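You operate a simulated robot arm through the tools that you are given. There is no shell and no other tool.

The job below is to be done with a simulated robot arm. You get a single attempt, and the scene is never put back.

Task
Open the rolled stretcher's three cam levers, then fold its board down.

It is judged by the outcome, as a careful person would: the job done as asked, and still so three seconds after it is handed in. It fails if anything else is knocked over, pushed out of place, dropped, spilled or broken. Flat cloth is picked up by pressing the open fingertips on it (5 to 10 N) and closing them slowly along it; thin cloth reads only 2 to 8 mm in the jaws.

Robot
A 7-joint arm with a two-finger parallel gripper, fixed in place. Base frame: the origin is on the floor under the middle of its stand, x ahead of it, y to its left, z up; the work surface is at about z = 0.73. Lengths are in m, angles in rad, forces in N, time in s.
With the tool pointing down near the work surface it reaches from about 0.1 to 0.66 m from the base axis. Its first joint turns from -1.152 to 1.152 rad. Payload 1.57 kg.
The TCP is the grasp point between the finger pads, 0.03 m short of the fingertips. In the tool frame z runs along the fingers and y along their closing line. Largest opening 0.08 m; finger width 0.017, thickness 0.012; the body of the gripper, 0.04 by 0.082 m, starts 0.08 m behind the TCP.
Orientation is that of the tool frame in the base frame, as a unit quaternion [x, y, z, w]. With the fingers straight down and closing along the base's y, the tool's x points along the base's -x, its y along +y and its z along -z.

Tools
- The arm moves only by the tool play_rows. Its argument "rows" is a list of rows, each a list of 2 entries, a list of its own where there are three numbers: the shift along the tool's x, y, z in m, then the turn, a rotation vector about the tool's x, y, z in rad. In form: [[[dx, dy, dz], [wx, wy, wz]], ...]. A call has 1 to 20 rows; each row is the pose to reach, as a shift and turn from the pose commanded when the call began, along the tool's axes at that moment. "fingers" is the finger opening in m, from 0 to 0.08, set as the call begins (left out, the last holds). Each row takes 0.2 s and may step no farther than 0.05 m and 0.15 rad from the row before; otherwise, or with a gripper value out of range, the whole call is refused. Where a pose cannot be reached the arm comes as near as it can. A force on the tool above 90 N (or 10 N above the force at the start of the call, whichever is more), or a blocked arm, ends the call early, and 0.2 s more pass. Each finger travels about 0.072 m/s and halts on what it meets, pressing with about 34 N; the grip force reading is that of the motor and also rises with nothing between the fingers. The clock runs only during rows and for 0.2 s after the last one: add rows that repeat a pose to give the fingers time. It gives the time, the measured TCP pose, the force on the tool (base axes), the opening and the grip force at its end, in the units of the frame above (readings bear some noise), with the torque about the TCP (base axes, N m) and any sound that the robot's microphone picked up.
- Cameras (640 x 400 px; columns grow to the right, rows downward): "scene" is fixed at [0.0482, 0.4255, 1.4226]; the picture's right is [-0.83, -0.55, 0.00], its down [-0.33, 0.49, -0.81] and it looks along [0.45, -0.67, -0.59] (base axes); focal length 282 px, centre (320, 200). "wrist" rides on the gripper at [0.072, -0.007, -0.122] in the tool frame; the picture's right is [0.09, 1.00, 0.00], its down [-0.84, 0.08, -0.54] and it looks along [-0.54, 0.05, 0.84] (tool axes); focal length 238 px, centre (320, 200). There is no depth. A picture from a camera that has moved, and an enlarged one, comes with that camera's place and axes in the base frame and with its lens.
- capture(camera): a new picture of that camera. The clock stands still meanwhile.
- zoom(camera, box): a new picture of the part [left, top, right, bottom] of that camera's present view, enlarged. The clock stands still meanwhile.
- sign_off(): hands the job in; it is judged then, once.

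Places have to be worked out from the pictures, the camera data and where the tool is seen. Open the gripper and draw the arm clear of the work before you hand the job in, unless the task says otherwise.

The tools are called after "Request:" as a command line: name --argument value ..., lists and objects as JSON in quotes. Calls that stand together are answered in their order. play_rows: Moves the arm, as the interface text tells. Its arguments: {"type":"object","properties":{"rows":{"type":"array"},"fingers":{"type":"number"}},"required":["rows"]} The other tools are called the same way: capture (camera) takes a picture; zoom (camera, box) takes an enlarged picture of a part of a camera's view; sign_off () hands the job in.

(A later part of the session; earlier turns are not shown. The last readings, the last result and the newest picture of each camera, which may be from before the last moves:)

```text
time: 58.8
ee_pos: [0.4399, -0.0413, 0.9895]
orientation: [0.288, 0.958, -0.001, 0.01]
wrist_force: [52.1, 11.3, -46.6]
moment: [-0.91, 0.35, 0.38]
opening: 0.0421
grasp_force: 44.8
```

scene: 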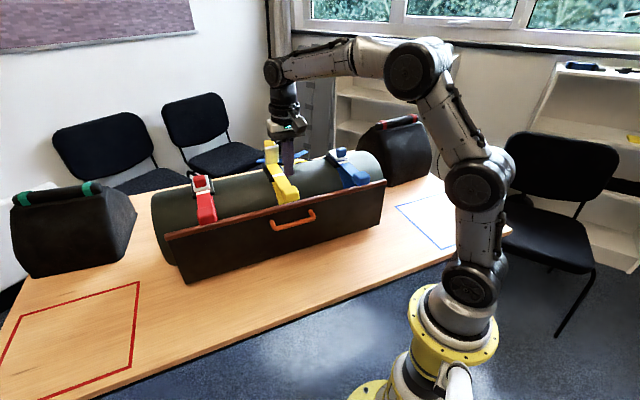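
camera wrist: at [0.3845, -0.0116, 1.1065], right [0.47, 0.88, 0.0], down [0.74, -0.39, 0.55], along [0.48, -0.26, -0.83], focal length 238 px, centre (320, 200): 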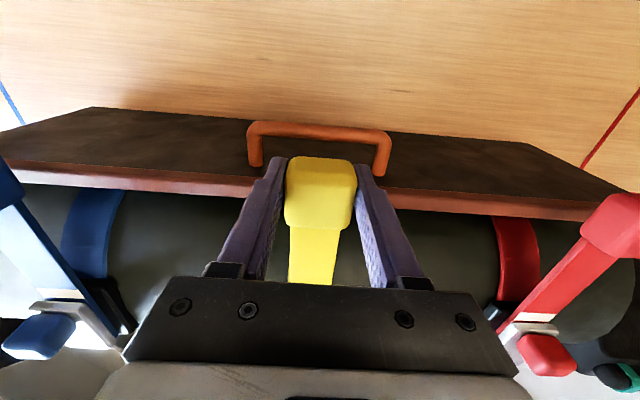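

Still rigid, so the arm only slides. I relax, release the yellow block and rise, then check where the released arm stays.

Request:
play_rows --rows '[[[-0.003, 0, 0.005], [0, 0, 0]], [[-0.006, 0, 0.01], [0, 0, 0]]]'

Request:
play_rows --rows '[[[0, 0, 0], [0, 0, 0]], [[0, 0, 0], [0, 0, 0]], [[0, 0, 0], [0, 0, 0]]]' --fingers 0.08

Request:
play_rows --rows '[[[0, 0, -0.045], [0, 0, 0]], [[0, 0, -0.09], [0, 0, 0]], [[0.0, -0.045, -0.1], [0, 0, 0]], [[0.0, -0.09, -0.1], [0, 0, 0]], [[0.0, -0.135, -0.1], [0, 0, 0]], [[-0.01, -0.18, -0.1], [0, 0, 0]], [[-0.018, -0.22, -0.1], [0, 0, 0]]]'

Request:
zoom --camera "scene" --box '[250, 135, 330, 215]'

Request:
capture --camera "wrist"

```text
time: 59.4
ee_pos: [0.4436, -0.0416, 0.9894]
orientation: [0.289, 0.957, 0.001, 0.009]
wrist_force: [14.9, 27.3, 18.9]
moment: [-0.24, 1.82, 0.59]
opening: 0.0419
grasp_force: 45.0
```

```text
time: 60.2
ee_pos: [0.4389, -0.0451, 0.9839]
orientation: [0.289, 0.957, -0.004, 0.004]
wrist_force: [-0.3, -0.7, 0.0]
moment: [0.0, -0.02, 0.04]
opening: 0.0803
grasp_force: 0.0
```

```text
time: 61.8
ee_pos: [0.3322, -0.2368, 1.0845]
orientation: [0.288, 0.958, -0.003, 0.004]
wrist_force: [0.0, -0.1, 0.1]
moment: [0.01, 0.02, -0.01]
opening: 0.0797
grasp_force: 0.1
```

```text
5.00 times, centred on (290, 175) of scene
camera zoom: at [0.0482, 0.4255, 1.4226], right [-0.83, -0.55, 0.0], down [-0.33, 0.49, -0.81], along [0.45, -0.67, -0.59], focal length 1408 px, centre (470, 325)
```

zoom: 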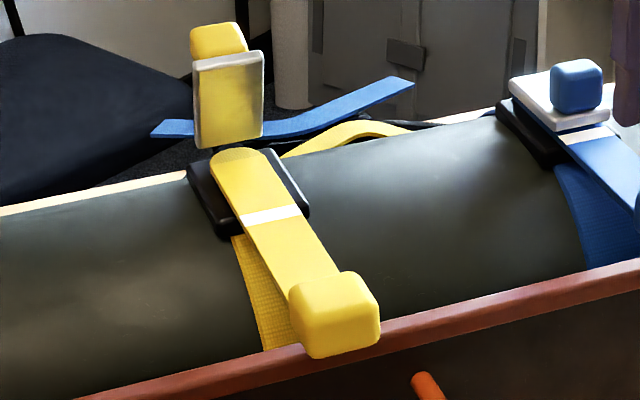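

```text
taken
camera wrist: at [0.2694, -0.2024, 1.205], right [0.47, 0.88, 0.0], down [0.74, -0.39, 0.55], along [0.48, -0.26, -0.84], focal length 238 px, centre (320, 200)
```

wrist: 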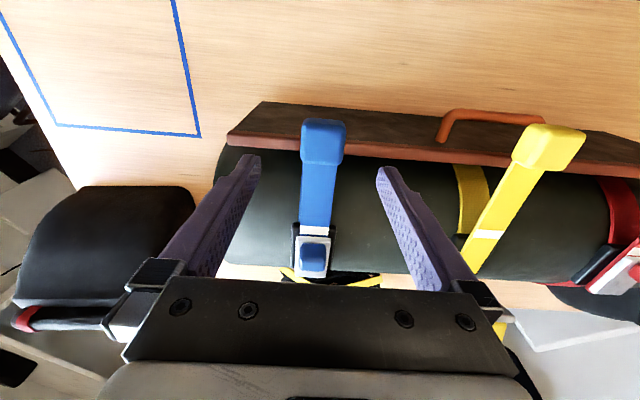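

The yellow arm stays out 20 mm with its stripe at the base's front edge, and the flap stays up. To understand the link, I check whether the blue arm slides while its flap is still closed, with a gentle pull.

Request:
play_rows --rows '[[[-0.004, 0.002, 0.025], [0, 0, 0]], [[-0.008, 0.0045, 0.05], [0, 0, 0]], [[-0.008, 0.0045, 0.075], [0, 0, 0]], [[-0.008, 0.0045, 0.099], [0, 0, 0]], [[-0.008, 0.0045, 0.099], [0, 0, 0]]]'

Request:
play_rows --rows '[[[0, 0, 0], [0, 0, 0]], [[0, 0, 0], [0, 0, 0]], [[0, 0, 0], [0, 0, 0]]]' --fingers 0.02

Request:
play_rows --rows '[[[0.002, 0, 0], [0, 0, 0]], [[0.004, 0, 0], [0, 0, 0]]]'

```text
time: 63.0
ee_pos: [0.3421, -0.2382, 0.9849]
orientation: [0.288, 0.958, -0.002, 0.005]
wrist_force: [0.2, 0.5, -0.2]
moment: [0.05, -0.01, -0.01]
opening: 0.08
grasp_force: 0.0
```

```text
time: 63.8
ee_pos: [0.3426, -0.2399, 0.9865]
orientation: [0.288, 0.958, -0.002, 0.002]
wrist_force: [-6.8, -10.2, -0.6]
moment: [0.23, -0.32, 0.31]
opening: 0.042
grasp_force: 43.6
```

```text
time: 64.4
ee_pos: [0.3413, -0.2385, 0.984]
orientation: [0.288, 0.958, -0.004, 0.006]
wrist_force: [10.7, -27.6, -13.2]
moment: [0.83, 0.82, 1.04]
opening: 0.0419
grasp_force: 45.6
```

With its flap closed the blue arm is locked (24 N for under 2 mm), so the flap is what frees it. I release blue, and go to its knob with the same tilted approach, a few millimetres higher so I grip the knob itself.

Request:
play_rows --rows '[[[-0.003, 0, 0], [0, 0, 0]], [[-0.004, 0, 0], [0, 0, 0]]]'

Request:
play_rows --rows '[[[0, 0, 0], [0, 0, 0]], [[0, 0, 0], [0, 0, 0]], [[0, 0, 0], [0, 0, 0]]]' --fingers 0.08

Request:
play_rows --rows '[[[0, 0, -0.04], [0, 0, 0]], [[0, 0, -0.08], [0, 0, 0]], [[0, 0, -0.1], [0, 0, 0]], [[-0.03, 0, -0.1], [0, -0.125, 0]], [[-0.06, 0, -0.1], [0, -0.25, 0]], [[-0.09, 0, -0.1], [0, -0.375, 0]], [[-0.123, 0, -0.1], [0, -0.5, 0]], [[-0.123, 0, -0.07], [0, -0.5, 0]], [[-0.123, 0, -0.06], [0, -0.5, 0]]]'

Request:
capture --camera "wrist"

```text
time: 65.0
ee_pos: [0.3412, -0.2382, 0.9854]
orientation: [0.289, 0.957, -0.003, 0.002]
wrist_force: [-11.6, -14.2, -5.3]
moment: [0.03, -1.18, 0.59]
opening: 0.0419
grasp_force: 45.1
```

```text
time: 65.8
ee_pos: [0.3426, -0.2394, 0.9852]
orientation: [0.288, 0.958, -0.002, 0.004]
wrist_force: [0.0, 0.0, -0.2]
moment: [-0.02, 0.02, 0.02]
opening: 0.0803
grasp_force: 0.1
```

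```text
time: 67.8
ee_pos: [0.4465, -0.3056, 1.048]
orientation: [0.279, 0.927, -0.073, 0.241]
wrist_force: [-0.1, 0.0, 0.1]
moment: [-0.03, 0.0, -0.03]
opening: 0.08
grasp_force: 0.0
```

```text
taken
camera wrist: at [0.3409, -0.245, 1.1175], right [0.48, 0.87, -0.05], down [0.43, -0.19, 0.88], along [0.76, -0.45, -0.47], focal length 238 px, centre (320, 200)
```

wrist: 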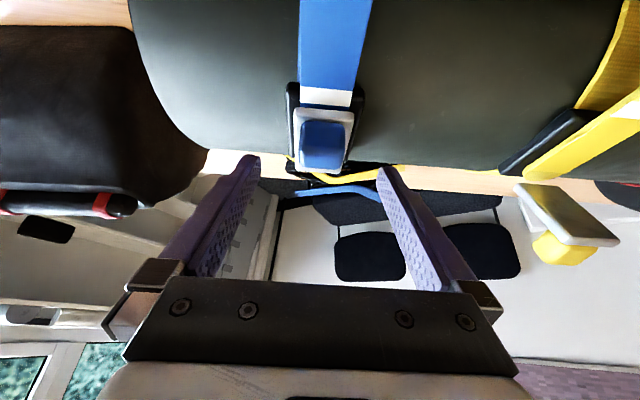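

The jaws are lined up over the blue knob. I lower 2.5 cm straight down and close.

Request:
play_rows --rows '[[[0.006, -0.001, 0.011], [0, 0, 0]], [[0.0122, -0.001, 0.0224], [0, 0, 0]], [[0.0122, -0.001, 0.0224], [0, 0, 0]]]'

Request:
play_rows --rows '[[[0, 0, 0], [0, 0, 0]], [[0, 0, 0], [0, 0, 0]], [[0, 0, 0], [0, 0, 0]]]' --fingers 0.01

Request:
zoom --camera "scene" --box '[315, 120, 385, 180]'

```text
time: 68.6
ee_pos: [0.445, -0.3069, 1.0204]
orientation: [0.279, 0.927, -0.074, 0.241]
wrist_force: [0.0, 0.2, 0.0]
moment: [0.01, 0.01, 0.02]
opening: 0.0798
grasp_force: 0.0
```

```text
time: 69.4
ee_pos: [0.4451, -0.3052, 1.0203]
orientation: [0.278, 0.927, -0.073, 0.241]
wrist_force: [5.1, 6.6, -1.2]
moment: [0.47, -0.32, 0.58]
opening: 0.0317
grasp_force: 37.4
```

```text
6.67 times, centred on (350, 150) of scene
camera zoom: at [0.0484, 0.4257, 1.4225], right [-0.83, -0.55, 0.0], down [-0.33, 0.49, -0.81], along [0.45, -0.67, -0.59], focal length 1877 px, centre (120, 533)
```

zoom: 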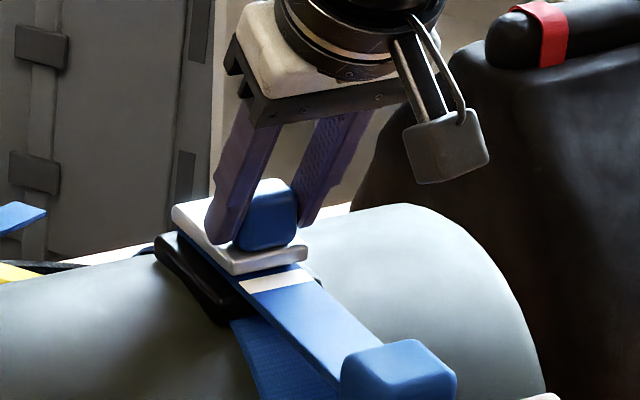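

The blue knob is held properly (31.7 mm). I lift the flap along its arc to about 40 degrees.

Request:
play_rows --rows '[[[-0.0039, 0, -0.0033], [0, 0, 0]], [[-0.0082, 0, -0.0063], [0, 0, 0]], [[-0.0126, 0, -0.009], [0, 0, 0]], [[-0.0172, 0, -0.0113], [0, 0, 0]], [[-0.022, 0, -0.013], [0, 0, 0]], [[-0.0271, 0, -0.0145], [0, 0, 0]], [[-0.032, 0, -0.0154], [0, 0, 0]], [[-0.0372, 0, -0.0158], [0, 0, 0]]]'

Request:
zoom --camera "scene" --box '[315, 120, 385, 180]'

```text
time: 71.2
ee_pos: [0.4642, -0.3179, 1.0534]
orientation: [0.279, 0.928, -0.07, 0.236]
wrist_force: [-1.4, 21.5, -10.2]
moment: [1.26, 0.73, 0.74]
opening: 0.0317
grasp_force: 39.6
```

```text
6.67 times, centred on (350, 150) of scene
camera zoom: at [0.0484, 0.426, 1.4224], right [-0.83, -0.55, 0.0], down [-0.33, 0.49, -0.81], along [0.45, -0.67, -0.59], focal length 1877 px, centre (120, 533)
```

zoom: 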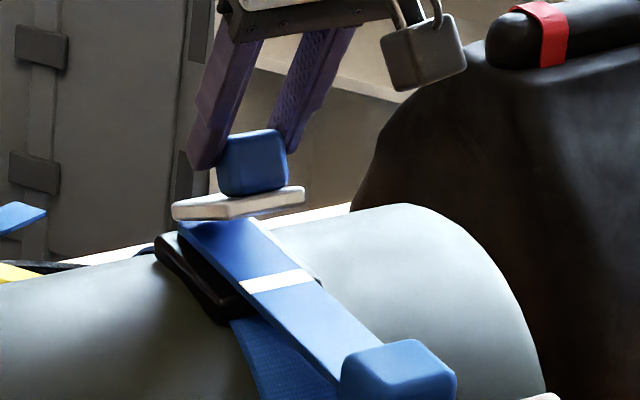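

The blue flap is lifting well. I continue the arc to about 80 degrees, bringing the tool more upright as it turns.

Request:
play_rows --rows '[[[-0.006, 0, -0.0001], [0, 0.04, 0]], [[-0.0117, 0, 0.0003], [0, 0.07, 0]], [[-0.0173, 0, 0.0012], [0, 0.1, 0]], [[-0.0232, 0, 0.0026], [0, 0.14, 0]], [[-0.0287, 0, 0.0044], [0, 0.17, 0]], [[-0.034, 0, 0.0065], [0, 0.2, 0]], [[-0.0391, 0, 0.0093], [0, 0.23, 0]], [[-0.044, 0, 0.0123], [0, 0.26, 0]]]'

Request:
zoom --camera "scene" --box '[315, 120, 385, 180]'

```text
time: 73.0
ee_pos: [0.5033, -0.3437, 1.0655]
orientation: [0.287, 0.95, -0.035, 0.12]
wrist_force: [-2.4, 21.5, 4.6]
moment: [1.09, 0.63, 0.11]
opening: 0.0315
grasp_force: 40.0
```

```text
6.67 times, centred on (350, 150) of scene
camera zoom: at [0.0481, 0.4262, 1.4223], right [-0.83, -0.55, 0.0], down [-0.32, 0.49, -0.81], along [0.45, -0.67, -0.59], focal length 1877 px, centre (120, 533)
```

zoom: 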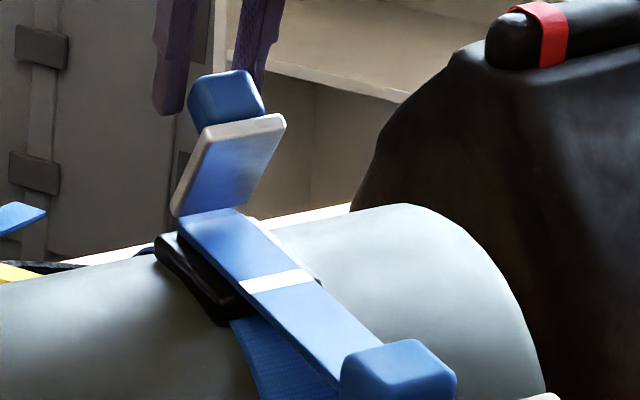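

The blue flap is at about 65 degrees. I draw it another 2 cm back while still gripping.

Request:
play_rows --rows '[[[-0.005, 0, 0.0012], [0, 0, 0]], [[-0.01, 0, 0.0025], [0, 0, 0]], [[-0.015, 0, 0.0045], [0, 0, 0]], [[-0.02, 0, 0.007], [0, 0, 0]]]'

Request:
zoom --camera "scene" --box '[315, 120, 385, 180]'

```text
time: 74.0
ee_pos: [0.5202, -0.3567, 1.0616]
orientation: [0.287, 0.95, -0.039, 0.12]
wrist_force: [0.1, 0.0, -0.6]
moment: [0.02, 0.0, 0.01]
opening: 0.0097
grasp_force: 0.0
```

```text
6.67 times, centred on (350, 150) of scene
camera zoom: at [0.0483, 0.4254, 1.4226], right [-0.83, -0.55, 0.0], down [-0.33, 0.49, -0.81], along [0.45, -0.67, -0.59], focal length 1877 px, centre (120, 533)
```

zoom: 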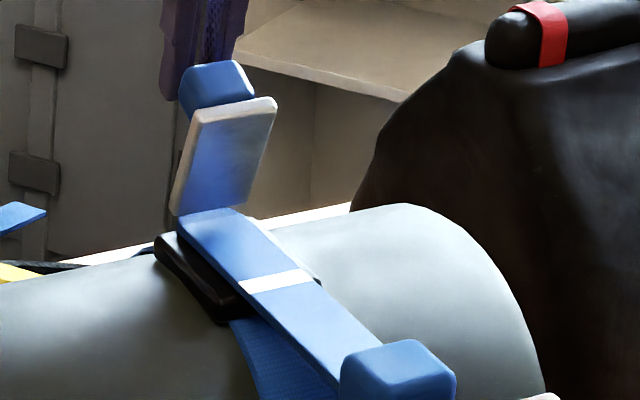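

The fingers slipped off the back of the knob, leaving the blue flap at about 72 degrees. I rise straight up, come around to its front with closed fingers tilted 0.8 rad, and will nudge it gently to its stop.

Request:
play_rows --rows '[[[-0.0079, 0, -0.031], [0, 0, 0]], [[-0.0156, 0, -0.061], [0, 0, 0]], [[0.0183, 0, -0.0696], [0, -0.1, 0]], [[0.0522, 0.001, -0.0783], [0, -0.2, 0]], [[0.0818, 0.0015, -0.0858], [0, -0.3, 0]], [[0.1149, 0.0015, -0.0757], [0, -0.43, 0]], [[0.1161, 0.0015, -0.0709], [0, -0.55, 0]], [[0.1012, 0.0015, -0.0361], [0, -0.55, 0]], [[0.0857, 0.0015, 0.0004], [0, -0.55, 0]]]' --fingers 0.0

Request:
zoom --camera "scene" --box '[315, 120, 385, 180]'

```text
time: 76.0
ee_pos: [0.4512, -0.3082, 1.0387]
orientation: [0.266, 0.882, -0.113, 0.373]
wrist_force: [-0.4, -0.5, 0.0]
moment: [0.0, 0.05, 0.02]
opening: 0.0
grasp_force: 21.5
```

```text
6.67 times, centred on (350, 150) of scene
camera zoom: at [0.0482, 0.4255, 1.4226], right [-0.83, -0.55, 0.0], down [-0.33, 0.49, -0.81], along [0.45, -0.67, -0.59], focal length 1877 px, centre (120, 533)
```

zoom: 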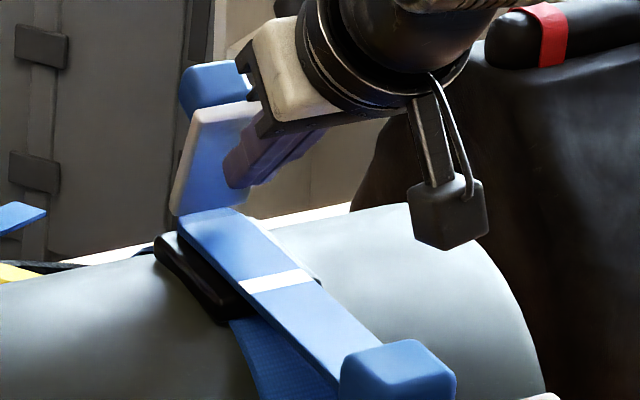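

Request:
play_rows --rows '[[[-0.0035, 0, 0.0036], [0, 0, 0]], [[-0.007, 0, 0.0072], [0, 0, 0]], [[-0.0105, 0, 0.0108], [0, 0, 0]], [[-0.013, 0, 0.0133], [0, 0, 0]], [[-0.015, 0, 0.0154], [0, 0, 0]]]'

Request:
zoom --camera "scene" --box '[315, 120, 385, 180]'

```text
time: 77.2
ee_pos: [0.4653, -0.3194, 1.0341]
orientation: [0.266, 0.885, -0.111, 0.364]
wrist_force: [-32.3, 21.3, -0.4]
moment: [0.28, 0.53, 0.04]
opening: 0.0
grasp_force: 21.1
```

```text
6.67 times, centred on (350, 150) of scene
camera zoom: at [0.0473, 0.4261, 1.4224], right [-0.83, -0.55, 0.0], down [-0.32, 0.49, -0.81], along [0.45, -0.67, -0.59], focal length 1877 px, centre (120, 533)
```

zoom: 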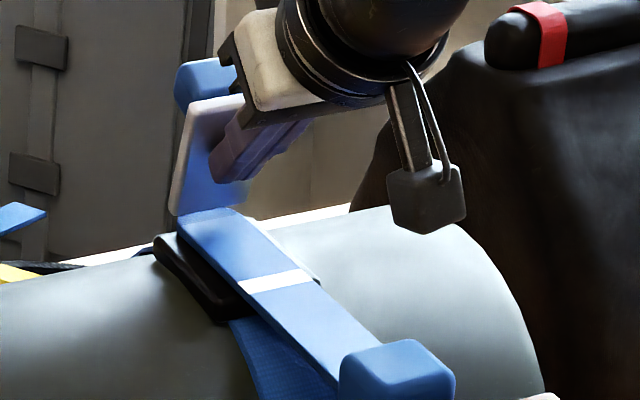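

The flap moved further back at 38 N. I nudge a few millimetres more, keeping the force moderate.

Request:
play_rows --rows '[[[-0.002, 0, 0.002], [0, 0, 0]], [[-0.0035, 0, 0.0036], [0, 0, 0]]]'

Request:
zoom --camera "scene" --box '[315, 120, 385, 180]'

```text
time: 77.8
ee_pos: [0.4664, -0.3196, 1.0315]
orientation: [0.267, 0.888, -0.109, 0.359]
wrist_force: [-48.7, 32.4, 1.3]
moment: [0.41, 0.84, 0.0]
opening: 0.0
grasp_force: 20.9
```

```text
6.67 times, centred on (350, 150) of scene
camera zoom: at [0.0468, 0.4264, 1.4223], right [-0.83, -0.55, 0.0], down [-0.32, 0.49, -0.81], along [0.45, -0.67, -0.59], focal length 1877 px, centre (120, 533)
```

zoom: 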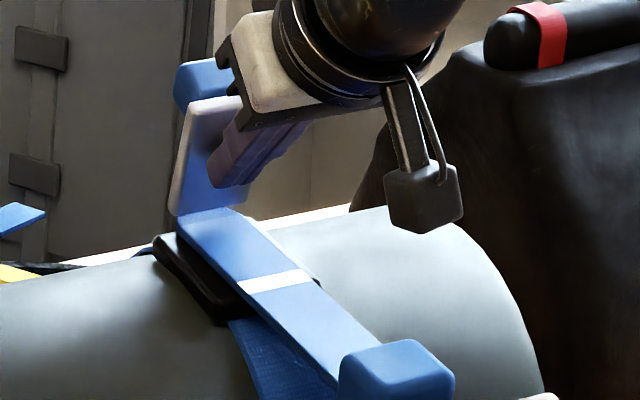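

The blue flap is at its stop (58 N, no further motion). I withdraw, rise above everything, and travel along the roll toward the red lever keeping the tilt needed for its longer reach.

Request:
play_rows --rows '[[[0.0209, 0, -0.0215], [0, 0, 0]], [[0.0099, 0, -0.0532], [0, 0, 0]], [[0.0023, 0, -0.0884], [0, 0, 0]], [[-0.0192, 0, -0.1093], [0, 0, 0]], [[-0.0192, 0.044, -0.1093], [0, 0, 0]], [[-0.0192, 0.088, -0.1093], [0, 0, 0]], [[-0.0192, 0.132, -0.1093], [0, 0, 0]], [[-0.0192, 0.176, -0.1093], [0, 0, 0]], [[-0.0192, 0.22, -0.1093], [0, 0, 0]], [[-0.0192, 0.264, -0.1093], [0, 0, 0]], [[-0.0192, 0.308, -0.1093], [0, 0, 0]], [[-0.0192, 0.352, -0.1093], [0, 0, 0]], [[-0.0192, 0.396, -0.1093], [0, 0, 0]], [[-0.0192, 0.44, -0.1093], [0, 0, 0]]]'

Request:
capture --camera "wrist"

Request:
capture --camera "scene"

```text
time: 80.8
ee_pos: [0.6633, 0.0786, 1.1279]
orientation: [0.266, 0.882, -0.114, 0.372]
wrist_force: [0.1, 1.0, 0.8]
moment: [-0.03, 0.03, 0.0]
opening: 0.0002
grasp_force: 21.6
```

```text
taken
camera wrist: at [0.5458, 0.1484, 1.1618], right [0.5, 0.87, -0.07], down [0.21, -0.04, 0.98], along [0.84, -0.5, -0.2], focal length 238 px, centre (320, 200)
```

wrist: 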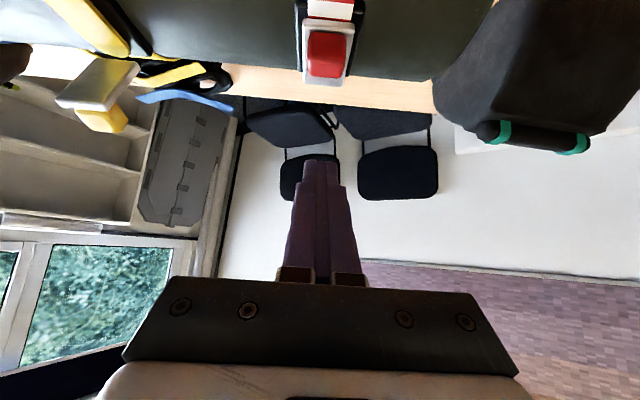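

```text
taken
```

scene: 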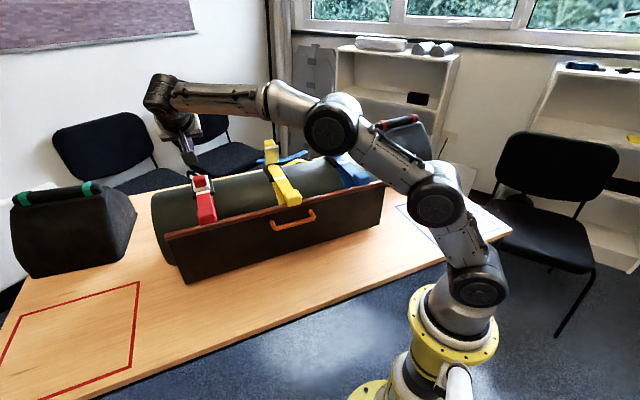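

I reached the red side; its knob reads at a = 0.4286, in line with the tool. I open the jaws and descend to just above it for a closer check.

Request:
play_rows --rows '[[[0, 0, 0], [0, 0, 0]], [[0, 0, 0], [0, 0, 0]], [[0.015, 0, 0.024], [0, 0, 0]], [[0.03, 0, 0.049], [0, 0, 0]], [[0.0448, 0, 0.073], [0, 0, 0]], [[0.0448, 0, 0.073], [0, 0, 0]]]' --fingers 0.08

Request:
capture --camera "wrist"

Request:
zoom --camera "scene" --box '[165, 130, 245, 200]'

```text
time: 82.2
ee_pos: [0.6805, 0.0663, 1.0458]
orientation: [0.265, 0.882, -0.113, 0.372]
wrist_force: [0.2, -0.4, -0.2]
moment: [-0.03, 0.0, 0.0]
opening: 0.0797
grasp_force: 0.1
```

```text
taken
camera wrist: at [0.5631, 0.1361, 1.0784], right [0.5, 0.87, -0.07], down [0.21, -0.04, 0.98], along [0.84, -0.5, -0.2], focal length 238 px, centre (320, 200)
```

wrist: 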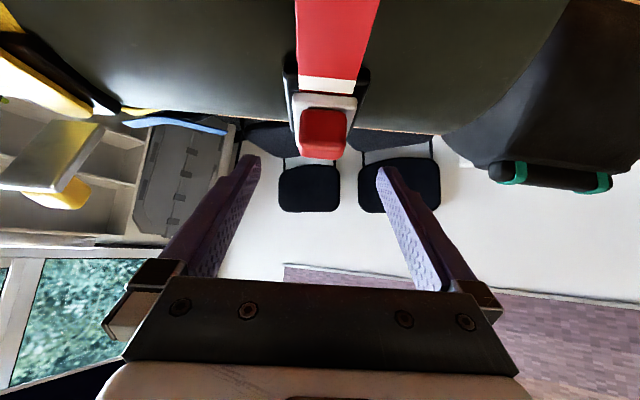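

```text
5.71 times, centred on (205, 165) of scene
camera zoom: at [0.0482, 0.4255, 1.4226], right [-0.83, -0.55, 0.0], down [-0.33, 0.49, -0.81], along [0.45, -0.67, -0.59], focal length 1609 px, centre (977, 400)
```

zoom: 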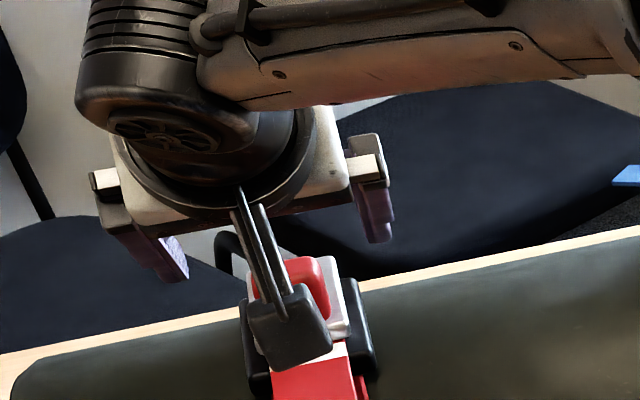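

The red knob is exactly where expected (s = -0.5505, a = 0.428). I lower 2.75 cm vertically and close on it.

Request:
play_rows --rows '[[[0.01, 0, 0.0096], [0, 0, 0]], [[0.0197, 0, 0.0192], [0, 0, 0]], [[0.0197, 0, 0.0192], [0, 0, 0]]]'

Request:
play_rows --rows '[[[0, 0, 0], [0, 0, 0]], [[0, 0, 0], [0, 0, 0]], [[0, 0, 0], [0, 0, 0]]]' --fingers 0.01

Request:
capture --camera "wrist"

```text
time: 83.0
ee_pos: [0.68, 0.0675, 1.0184]
orientation: [0.265, 0.882, -0.113, 0.372]
wrist_force: [-0.1, 0.4, 0.1]
moment: [-0.06, 0.0, 0.0]
opening: 0.0802
grasp_force: 0.0
```

```text
time: 83.8
ee_pos: [0.6808, 0.0669, 1.0188]
orientation: [0.265, 0.882, -0.113, 0.372]
wrist_force: [-3.0, -1.0, -0.5]
moment: [0.2, -0.12, 0.31]
opening: 0.0316
grasp_force: 37.9
```

```text
taken
camera wrist: at [0.5623, 0.1362, 1.0515], right [0.5, 0.87, -0.07], down [0.21, -0.04, 0.98], along [0.84, -0.5, -0.2], focal length 238 px, centre (320, 200)
```

wrist: 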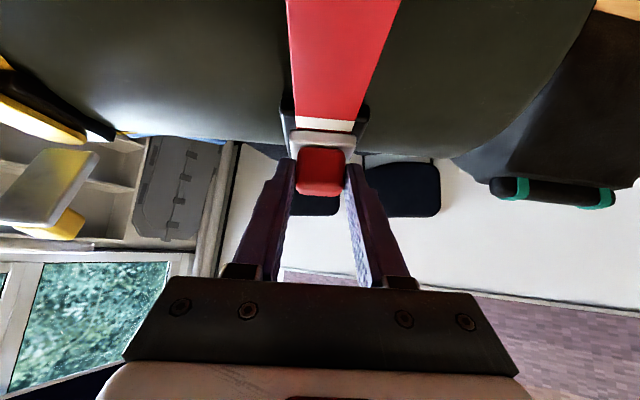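

The red knob is gripped (31.6 mm). I lift the red flap along its arc to about 40 degrees.

Request:
play_rows --rows '[[[-0.0047, 0, -0.002], [0, 0, 0]], [[-0.0097, 0, -0.0037], [0, 0, 0]], [[-0.0147, 0, -0.0049], [0, 0, 0]], [[-0.0198, 0, -0.0056], [0, 0, 0]], [[-0.0249, 0, -0.0059], [0, 0, 0]], [[-0.0301, 0, -0.0058], [0, 0, 0]], [[-0.035, 0, -0.0053], [0, 0, 0]], [[-0.0401, 0, -0.0042], [0, 0, 0]]]'

Request:
capture --camera "wrist"

Request:
zoom --camera "scene" --box '[165, 130, 245, 200]'

```text
time: 85.6
ee_pos: [0.6998, 0.0534, 1.0498]
orientation: [0.265, 0.883, -0.113, 0.371]
wrist_force: [-17.6, 0.5, -7.7]
moment: [0.97, 1.01, 0.54]
opening: 0.0316
grasp_force: 40.7
```

```text
taken
camera wrist: at [0.5832, 0.1228, 1.0829], right [0.5, 0.87, -0.07], down [0.21, -0.04, 0.98], along [0.84, -0.5, -0.2], focal length 238 px, centre (320, 200)
```

wrist: 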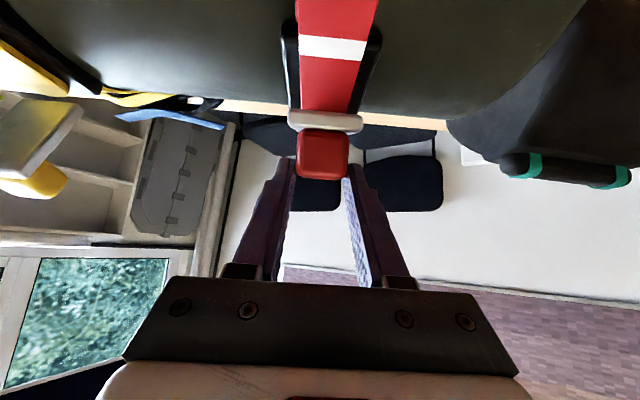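

```text
5.71 times, centred on (205, 165) of scene
camera zoom: at [0.0479, 0.4255, 1.4226], right [-0.83, -0.55, 0.0], down [-0.32, 0.49, -0.81], along [0.45, -0.67, -0.59], focal length 1609 px, centre (977, 400)
```

zoom: 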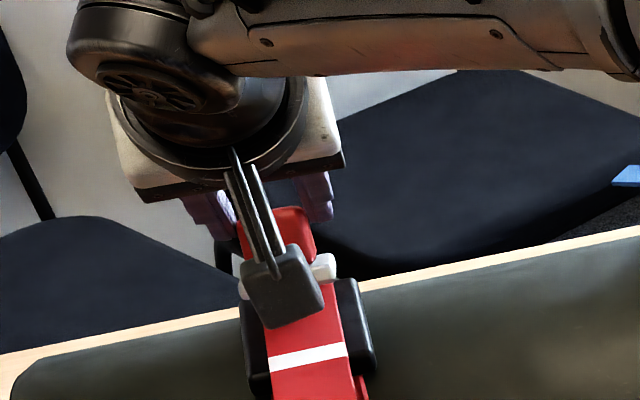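

Going well. I continue the red flap to about 60 degrees.

Request:
play_rows --rows '[[[-0.005, 0, 0.0016], [0, 0, 0]], [[-0.0097, 0, 0.0034], [0, 0, 0]], [[-0.0143, 0, 0.0057], [0, 0, 0]], [[-0.0188, 0, 0.0083], [0, 0, 0]], [[-0.0229, 0, 0.0115], [0, 0, 0]]]'

Request:
capture --camera "wrist"

Request:
zoom --camera "scene" --box '[165, 130, 245, 200]'

```text
time: 86.8
ee_pos: [0.721, 0.0395, 1.0611]
orientation: [0.266, 0.881, -0.113, 0.374]
wrist_force: [-19.0, 1.4, 3.9]
moment: [0.89, 0.87, 0.37]
opening: 0.0315
grasp_force: 39.9
```

```text
taken
camera wrist: at [0.6037, 0.1092, 1.0939], right [0.5, 0.87, -0.07], down [0.2, -0.04, 0.98], along [0.84, -0.5, -0.2], focal length 238 px, centre (320, 200)
```

wrist: 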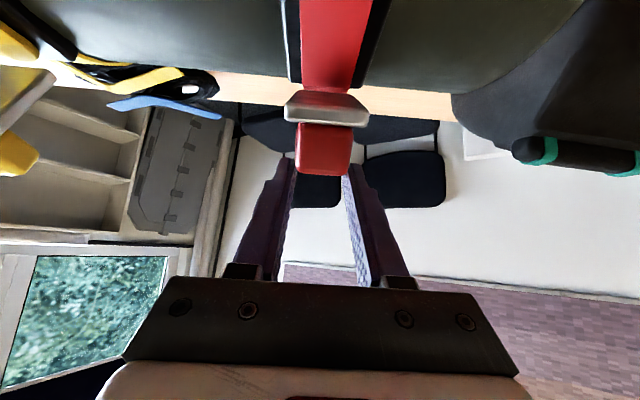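

```text
5.71 times, centred on (205, 165) of scene
camera zoom: at [0.0476, 0.4255, 1.4226], right [-0.83, -0.55, 0.0], down [-0.32, 0.49, -0.81], along [0.45, -0.67, -0.59], focal length 1609 px, centre (977, 400)
```

zoom: 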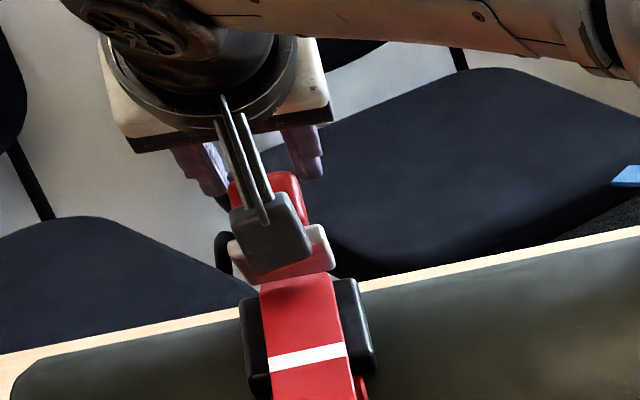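

The red flap is at about 58 degrees. I release, retreat along the tool axis and forward, then close the fingers in front of it.

Request:
play_rows --rows '[[[0, 0, 0], [0, 0, 0]], [[0, 0, 0], [0, 0, 0]], [[0, 0, -0.025], [0, 0, 0]], [[0, 0, -0.05], [0, 0, 0]], [[0.0251, 0, -0.076], [0, 0, 0]]]' --fingers 0.07

Request:
play_rows --rows '[[[0, 0, 0], [0, 0, 0]], [[0, 0, 0], [0, 0, 0]], [[0, 0, 0], [0, 0, 0]], [[0.0181, 0, 0.0315], [0, 0, 0]], [[0.0297, 0, 0.0568], [0, 0, 0]]]' --fingers 0.0

Request:
capture --camera "wrist"

```text
time: 88.0
ee_pos: [0.6607, 0.0793, 1.0928]
orientation: [0.265, 0.883, -0.113, 0.371]
wrist_force: [0.5, 0.7, -0.6]
moment: [-0.02, 0.03, 0.02]
opening: 0.0699
grasp_force: 0.1
```

```text
time: 89.2
ee_pos: [0.6757, 0.0694, 1.0469]
orientation: [0.268, 0.879, -0.11, 0.38]
wrist_force: [-48.4, 7.0, 37.5]
moment: [-0.58, 0.02, -0.2]
opening: 0.0
grasp_force: 20.8
```

```text
taken
camera wrist: at [0.5587, 0.1393, 1.0766], right [0.5, 0.86, -0.06], down [0.19, -0.04, 0.98], along [0.85, -0.5, -0.18], focal length 238 px, centre (320, 200)
```

wrist: 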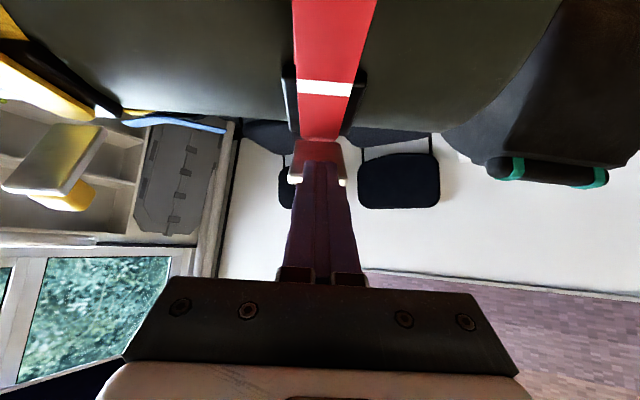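

The fingertip touched the flap's edge, so the flap stands nearer 47 degrees. I back off, go a little lower in front of it, and approach again to push its underside at mid-height.

Request:
play_rows --rows '[[[0.0171, 0, -0.0176], [0, 0, 0]], [[0.0222, 0, -0.0127], [0, 0, 0]], [[0.01, 0, -0.0001], [0, 0, 0]]]'

Request:
zoom --camera "scene" --box '[165, 130, 245, 200]'

Request:
zoom --camera "wrist" --box '[240, 60, 400, 220]'

```text
time: 90.0
ee_pos: [0.6705, 0.0741, 1.036]
orientation: [0.267, 0.879, -0.112, 0.378]
wrist_force: [-53.5, 9.8, 32.4]
moment: [-0.45, 0.14, -0.43]
opening: 0.0002
grasp_force: 21.1
```

```text
5.71 times, centred on (205, 165) of scene
camera zoom: at [0.0458, 0.4257, 1.4226], right [-0.83, -0.55, 0.0], down [-0.32, 0.49, -0.81], along [0.45, -0.67, -0.59], focal length 1609 px, centre (977, 400)
```

zoom: 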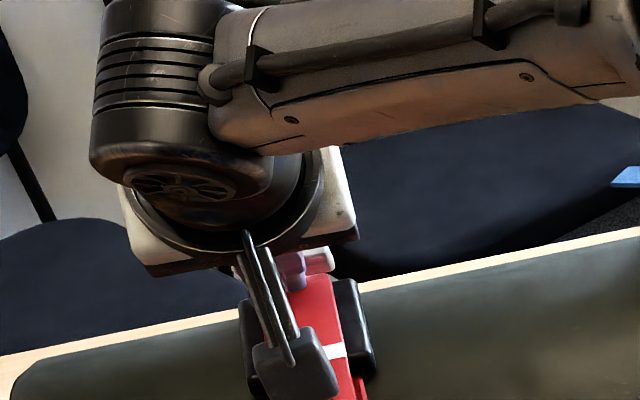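

```text
2.50 times, centred on (320, 140) of wrist
camera zoom: at [0.5524, 0.1442, 1.0672], right [0.5, 0.87, -0.06], down [0.19, -0.04, 0.98], along [0.85, -0.5, -0.19], focal length 596 px, centre (320, 350)
```

zoom: 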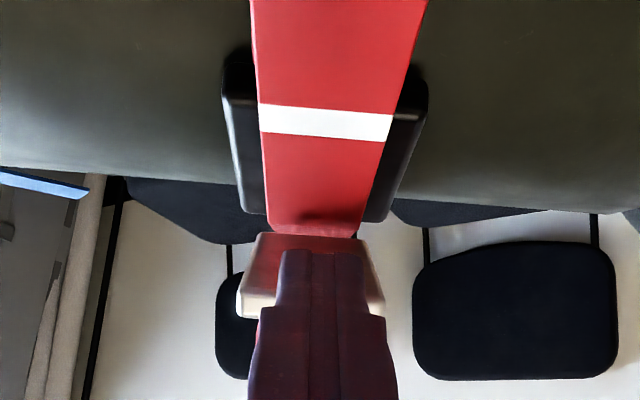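

There is still about 60 N at the fingertips, along the finger axis: the tip seems to be pressing on the flap's front edge. I retreat straight back along the tool axis and look.

Request:
play_rows --rows '[[[0.0, 0, -0.02], [0, 0, 0]], [[0.0, 0, -0.05], [0, 0, 0]], [[0.0, 0, -0.08], [0, 0, 0]]]'

Request:
capture --camera "wrist"

Request:
zoom --camera "scene" --box '[165, 130, 245, 200]'

```text
time: 90.8
ee_pos: [0.6237, 0.1023, 1.0815]
orientation: [0.265, 0.882, -0.114, 0.372]
wrist_force: [0.6, -0.5, 0.2]
moment: [0.01, 0.03, 0.02]
opening: 0.0
grasp_force: 21.4
```

```text
taken
camera wrist: at [0.5068, 0.173, 1.1141], right [0.5, 0.87, -0.07], down [0.21, -0.04, 0.98], along [0.84, -0.5, -0.2], focal length 238 px, centre (320, 200)
```

wrist: 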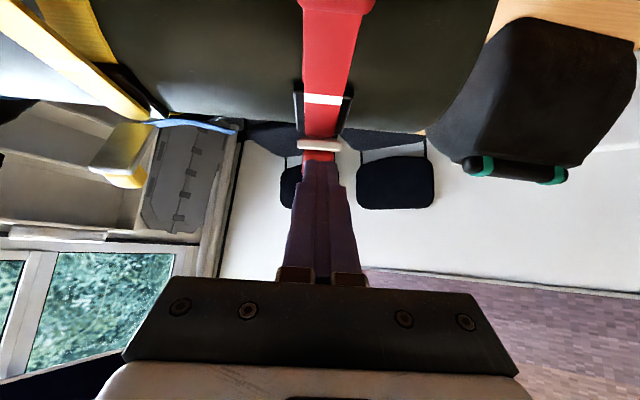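

```text
5.71 times, centred on (205, 165) of scene
camera zoom: at [0.0483, 0.4254, 1.4226], right [-0.83, -0.55, 0.0], down [-0.33, 0.49, -0.81], along [0.45, -0.67, -0.59], focal length 1609 px, centre (977, 400)
```

zoom: 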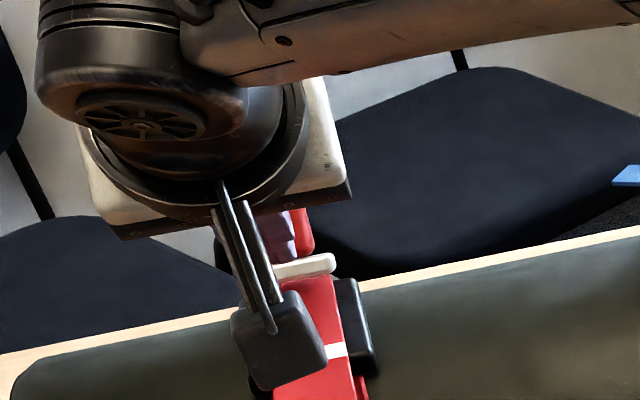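

The red flap has dropped back to about 35 degrees. I'll now bring the closed fingertips in low from the front, just above the red arm, so they go beneath the flap's front edge.

Request:
play_rows --rows '[[[0.0215, 0.001, 0.0272], [0, 0, 0]], [[0.043, 0.0015, 0.0544], [0, 0, 0]], [[0.023, 0.0015, 0.075], [0, 0, 0]], [[0.0029, 0.0015, 0.0957], [0, 0, 0]]]'

Request:
capture --camera "wrist"

Request:
zoom --camera "scene" --box '[165, 130, 245, 200]'

```text
time: 91.8
ee_pos: [0.6804, 0.0678, 1.013]
orientation: [0.265, 0.882, -0.113, 0.372]
wrist_force: [-0.9, -0.1, -0.5]
moment: [0.03, 0.02, 0.01]
opening: 0.0
grasp_force: 21.9
```

```text
taken
camera wrist: at [0.5627, 0.1371, 1.0457], right [0.5, 0.87, -0.07], down [0.21, -0.04, 0.98], along [0.84, -0.5, -0.2], focal length 238 px, centre (320, 200)
```

wrist: 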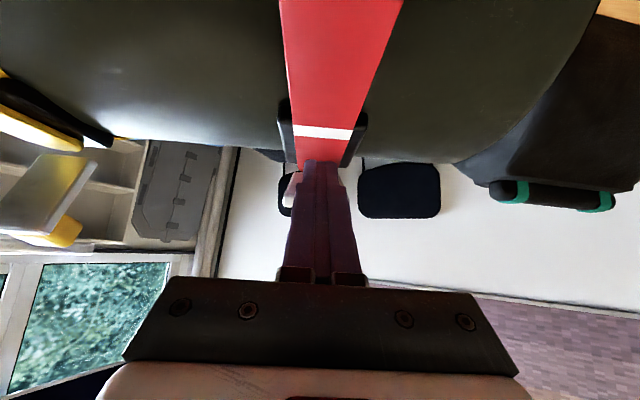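

```text
5.71 times, centred on (205, 165) of scene
camera zoom: at [0.0482, 0.4255, 1.4226], right [-0.83, -0.55, 0.0], down [-0.33, 0.49, -0.81], along [0.45, -0.67, -0.59], focal length 1609 px, centre (977, 400)
```

zoom: 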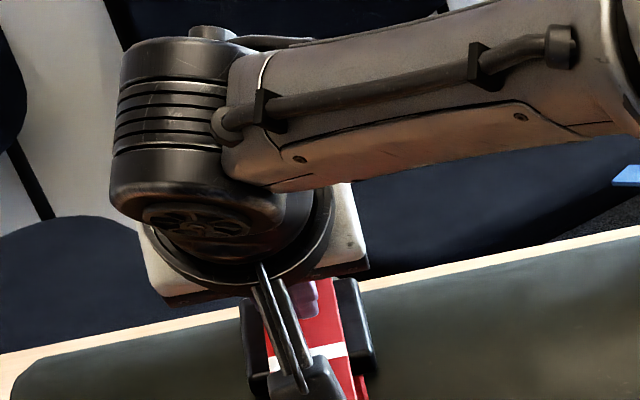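

No contact yet and the tips are in low before the flap. I now sweep up and back along the flap's arc, pushing its underside.

Request:
play_rows --rows '[[[-0.0054, 0, 0.0001], [0, 0, 0]], [[-0.0108, 0, 0.0001], [0, 0, 0]], [[-0.0157, 0, -0.0003], [0, 0, 0]], [[-0.0206, 0, -0.0008], [0, 0, 0]]]'

Request:
capture --camera "wrist"

```text
time: 92.8
ee_pos: [0.6917, 0.0606, 1.0284]
orientation: [0.265, 0.882, -0.113, 0.373]
wrist_force: [-0.5, -0.3, -1.2]
moment: [-0.01, 0.01, 0.01]
opening: 0.0
grasp_force: 21.4
```

```text
taken
camera wrist: at [0.5747, 0.1303, 1.0614], right [0.5, 0.87, -0.07], down [0.21, -0.04, 0.98], along [0.84, -0.5, -0.2], focal length 238 px, centre (320, 200)
```

wrist: 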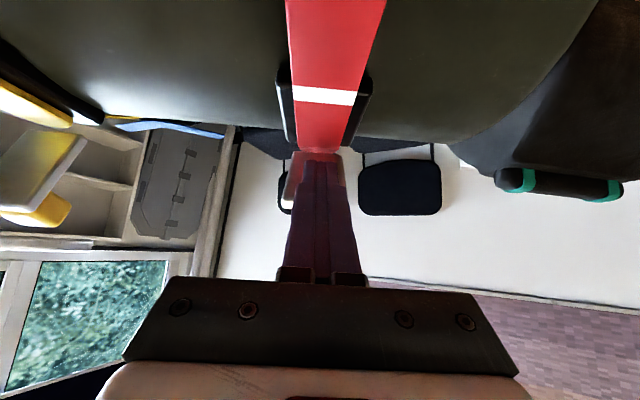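

Still no contact, so the flap is steeper than I thought and my fingers are below it. I continue along the path.

Request:
play_rows --rows '[[[-0.0049, 0, 0.0006], [0, 0, 0]], [[-0.0097, 0, 0.0012], [0, 0, 0]], [[-0.0144, 0, 0.0028], [0, 0, 0]], [[-0.0191, 0, 0.0043], [0, 0, 0]]]'

Request:
capture --camera "wrist"

Request:
zoom --camera "scene" --box '[165, 130, 245, 200]'

```text
time: 93.8
ee_pos: [0.7045, 0.0523, 1.0371]
orientation: [0.265, 0.883, -0.113, 0.371]
wrist_force: [-10.1, 4.5, 0.0]
moment: [0.05, 0.2, -0.06]
opening: 0.0
grasp_force: 20.8
```

```text
taken
camera wrist: at [0.5875, 0.1223, 1.0709], right [0.5, 0.87, -0.07], down [0.21, -0.04, 0.98], along [0.84, -0.5, -0.2], focal length 238 px, centre (320, 200)
```

wrist: 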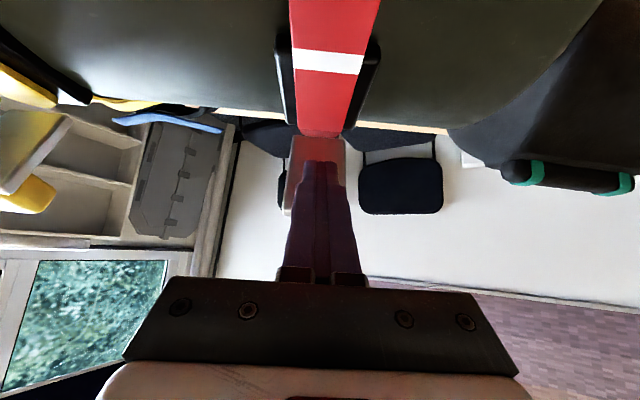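

```text
5.71 times, centred on (205, 165) of scene
camera zoom: at [0.0479, 0.4256, 1.4225], right [-0.83, -0.55, 0.0], down [-0.32, 0.49, -0.81], along [0.45, -0.67, -0.59], focal length 1609 px, centre (977, 400)
```

zoom: 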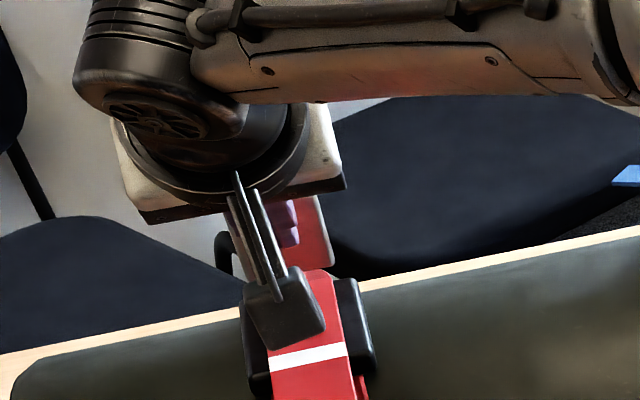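

The flap is now being pushed at about 11 N, near 70 degrees. I continue a little further toward its stop.

Request:
play_rows --rows '[[[-0.0026, 0, 0.0015], [0, 0, 0]], [[-0.0052, 0, 0.0031], [0, 0, 0]], [[-0.0077, 0, 0.0046], [0, 0, 0]], [[-0.0105, 0, 0.0068], [0, 0, 0]]]'

Request:
zoom --camera "scene" --box '[165, 130, 245, 200]'

```text
time: 94.8
ee_pos: [0.7084, 0.0527, 1.0341]
orientation: [0.266, 0.887, -0.115, 0.36]
wrist_force: [-75.0, 32.4, -2.0]
moment: [0.44, 1.3, -0.43]
opening: 0.0001
grasp_force: 21.7
```

```text
5.71 times, centred on (205, 165) of scene
camera zoom: at [0.046, 0.4265, 1.4223], right [-0.83, -0.55, 0.0], down [-0.32, 0.49, -0.81], along [0.45, -0.67, -0.59], focal length 1609 px, centre (977, 400)
```

zoom: 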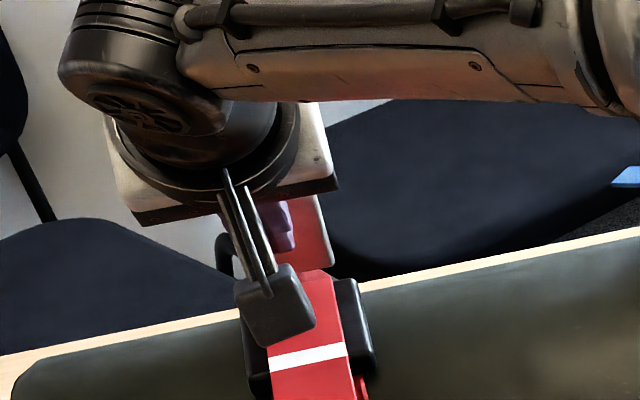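

The red flap is at its hard stop (80 N), so it is fully up. I withdraw forward and upward and view the result.

Request:
play_rows --rows '[[[0.0209, 0, -0.0215], [0, 0, 0]], [[0.0203, 0, -0.0639], [0, 0, 0]], [[0.0197, 0, -0.1063], [0, 0, 0]], [[0.0191, 0, -0.1487], [0, 0, 0]]]'

Request:
capture --camera "wrist"

Request:
zoom --camera "scene" --box '[150, 120, 390, 270]'

```text
time: 95.8
ee_pos: [0.6149, 0.1118, 1.1318]
orientation: [0.266, 0.882, -0.113, 0.372]
wrist_force: [0.1, -0.7, -0.9]
moment: [0.01, -0.01, 0.0]
opening: 0.0
grasp_force: 20.8
```

```text
taken
camera wrist: at [0.4983, 0.1808, 1.1646], right [0.5, 0.87, -0.07], down [0.21, -0.04, 0.98], along [0.84, -0.5, -0.2], focal length 238 px, centre (320, 200)
```

wrist: 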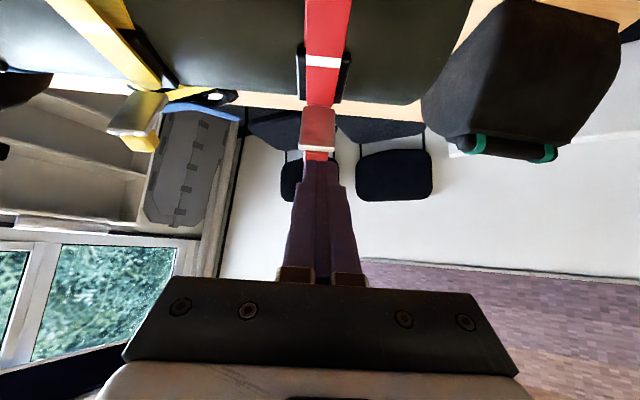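

```text
2.67 times, centred on (270, 195) of scene
camera zoom: at [0.0483, 0.4255, 1.4226], right [-0.83, -0.55, 0.0], down [-0.33, 0.49, -0.81], along [0.45, -0.67, -0.59], focal length 751 px, centre (453, 213)
```

zoom: 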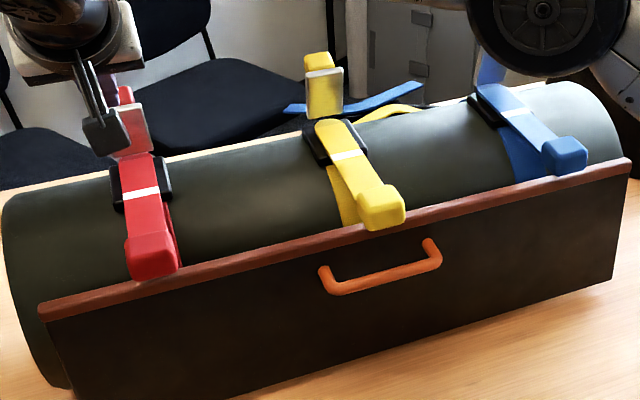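

All three flaps with their coloured knobs now stand open, so these are the cam levers; the long arms are tongues they clamp. I'll put the yellow tongue back where it was, so first I go in front of its block with the tool straight down and fingers closed.

Request:
play_rows --rows '[[[0.0195, -0.0319, -0.0057], [0, 0.1143, 0]], [[0.0389, -0.0637, -0.0113], [0, 0.2286, 0]], [[0.0584, -0.0956, -0.017], [0, 0.3429, 0]], [[0.0779, -0.1274, -0.0227], [0, 0.4571, 0]], [[0.0974, -0.1593, -0.0284], [0, 0.5714, 0]], [[0.1168, -0.1912, -0.034], [0, 0.6857, 0]], [[0.1363, -0.223, -0.0397], [0, 0.8, 0]]]'

Request:
capture --camera "wrist"

Request:
zoom --camera "scene" --box '[150, 120, 390, 270]'

```text
time: 97.4
ee_pos: [0.3902, -0.0067, 1.0609]
orientation: [0.288, 0.958, -0.001, -0.001]
wrist_force: [0.3, 0.4, -0.1]
moment: [-0.02, 0.01, 0.02]
opening: 0.0
grasp_force: 21.4
```

```text
taken
camera wrist: at [0.3275, 0.0268, 1.1834], right [0.47, 0.88, 0.0], down [0.74, -0.4, 0.54], along [0.48, -0.26, -0.84], focal length 238 px, centre (320, 200)
```

wrist: 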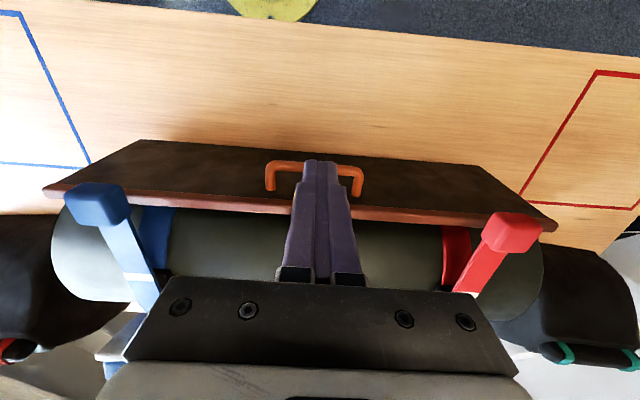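

```text
2.67 times, centred on (270, 195) of scene
camera zoom: at [0.0482, 0.4255, 1.4226], right [-0.83, -0.55, 0.0], down [-0.33, 0.49, -0.81], along [0.45, -0.67, -0.59], focal length 751 px, centre (453, 213)
```

zoom: 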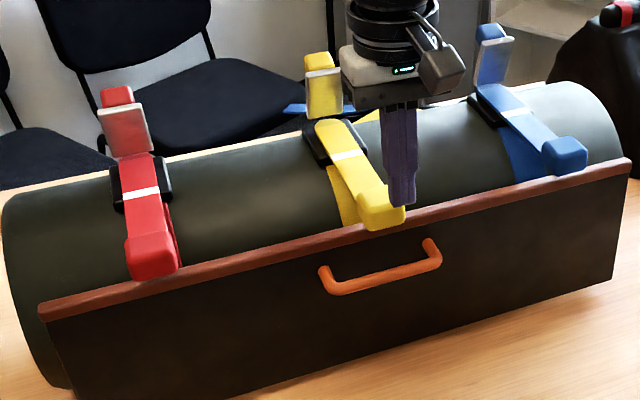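

The closed fingers are in front of the yellow block. I lower to its height and push it gently back about 2 cm to its original position.

Request:
play_rows --rows '[[[0, 0, 0.03], [0, 0, 0]], [[0, 0, 0.062], [0, 0, 0]], [[-0.015, 0, 0.062], [0, 0, 0]], [[-0.03, 0, 0.062], [0, 0, 0]], [[-0.04, 0, 0.062], [0, 0, 0]], [[-0.05, 0, 0.062], [0, 0, 0]], [[-0.055, 0, 0.062], [0, 0, 0]]]'

Request:
zoom --camera "scene" --box '[245, 135, 325, 215]'

```text
time: 99.0
ee_pos: [0.4351, -0.0364, 1.0003]
orientation: [0.288, 0.958, 0.0, -0.002]
wrist_force: [-0.1, 2.5, 0.7]
moment: [-0.02, -0.03, 0.03]
opening: 0.0
grasp_force: 21.1
```

```text
5.00 times, centred on (285, 175) of scene
camera zoom: at [0.0482, 0.4255, 1.4225], right [-0.83, -0.55, 0.0], down [-0.33, 0.49, -0.81], along [0.45, -0.67, -0.59], focal length 1408 px, centre (495, 325)
```

zoom: 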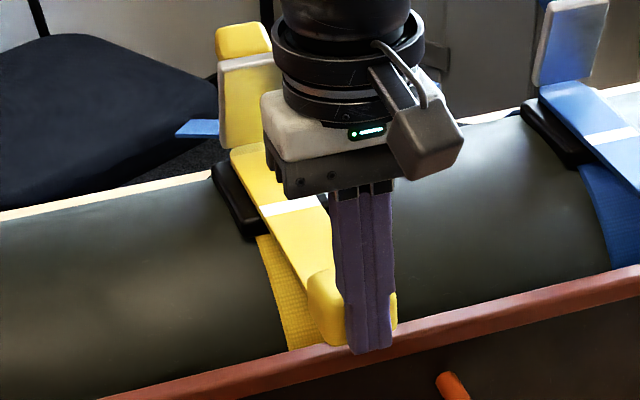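

Request:
play_rows --rows '[[[-0.003, 0, 0], [0, 0, 0]], [[-0.006, 0, 0], [0, 0, 0]], [[-0.008, 0, 0], [0, 0, 0]]]'

Request:
zoom --camera "scene" --box '[245, 135, 325, 215]'

```text
time: 99.8
ee_pos: [0.4428, -0.0412, 0.9999]
orientation: [0.288, 0.958, 0.0, -0.001]
wrist_force: [-1.9, 3.0, -1.1]
moment: [0.02, 0.04, 0.03]
opening: 0.0001
grasp_force: 21.5
```

```text
5.00 times, centred on (285, 175) of scene
camera zoom: at [0.0482, 0.4255, 1.4225], right [-0.83, -0.55, 0.0], down [-0.33, 0.49, -0.81], along [0.45, -0.67, -0.59], focal length 1408 px, centre (495, 325)
```

zoom: 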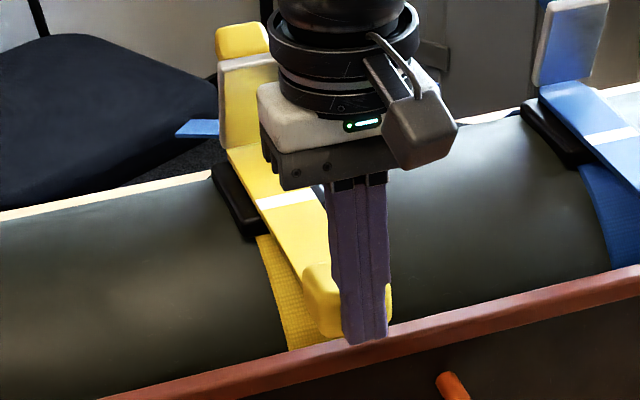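

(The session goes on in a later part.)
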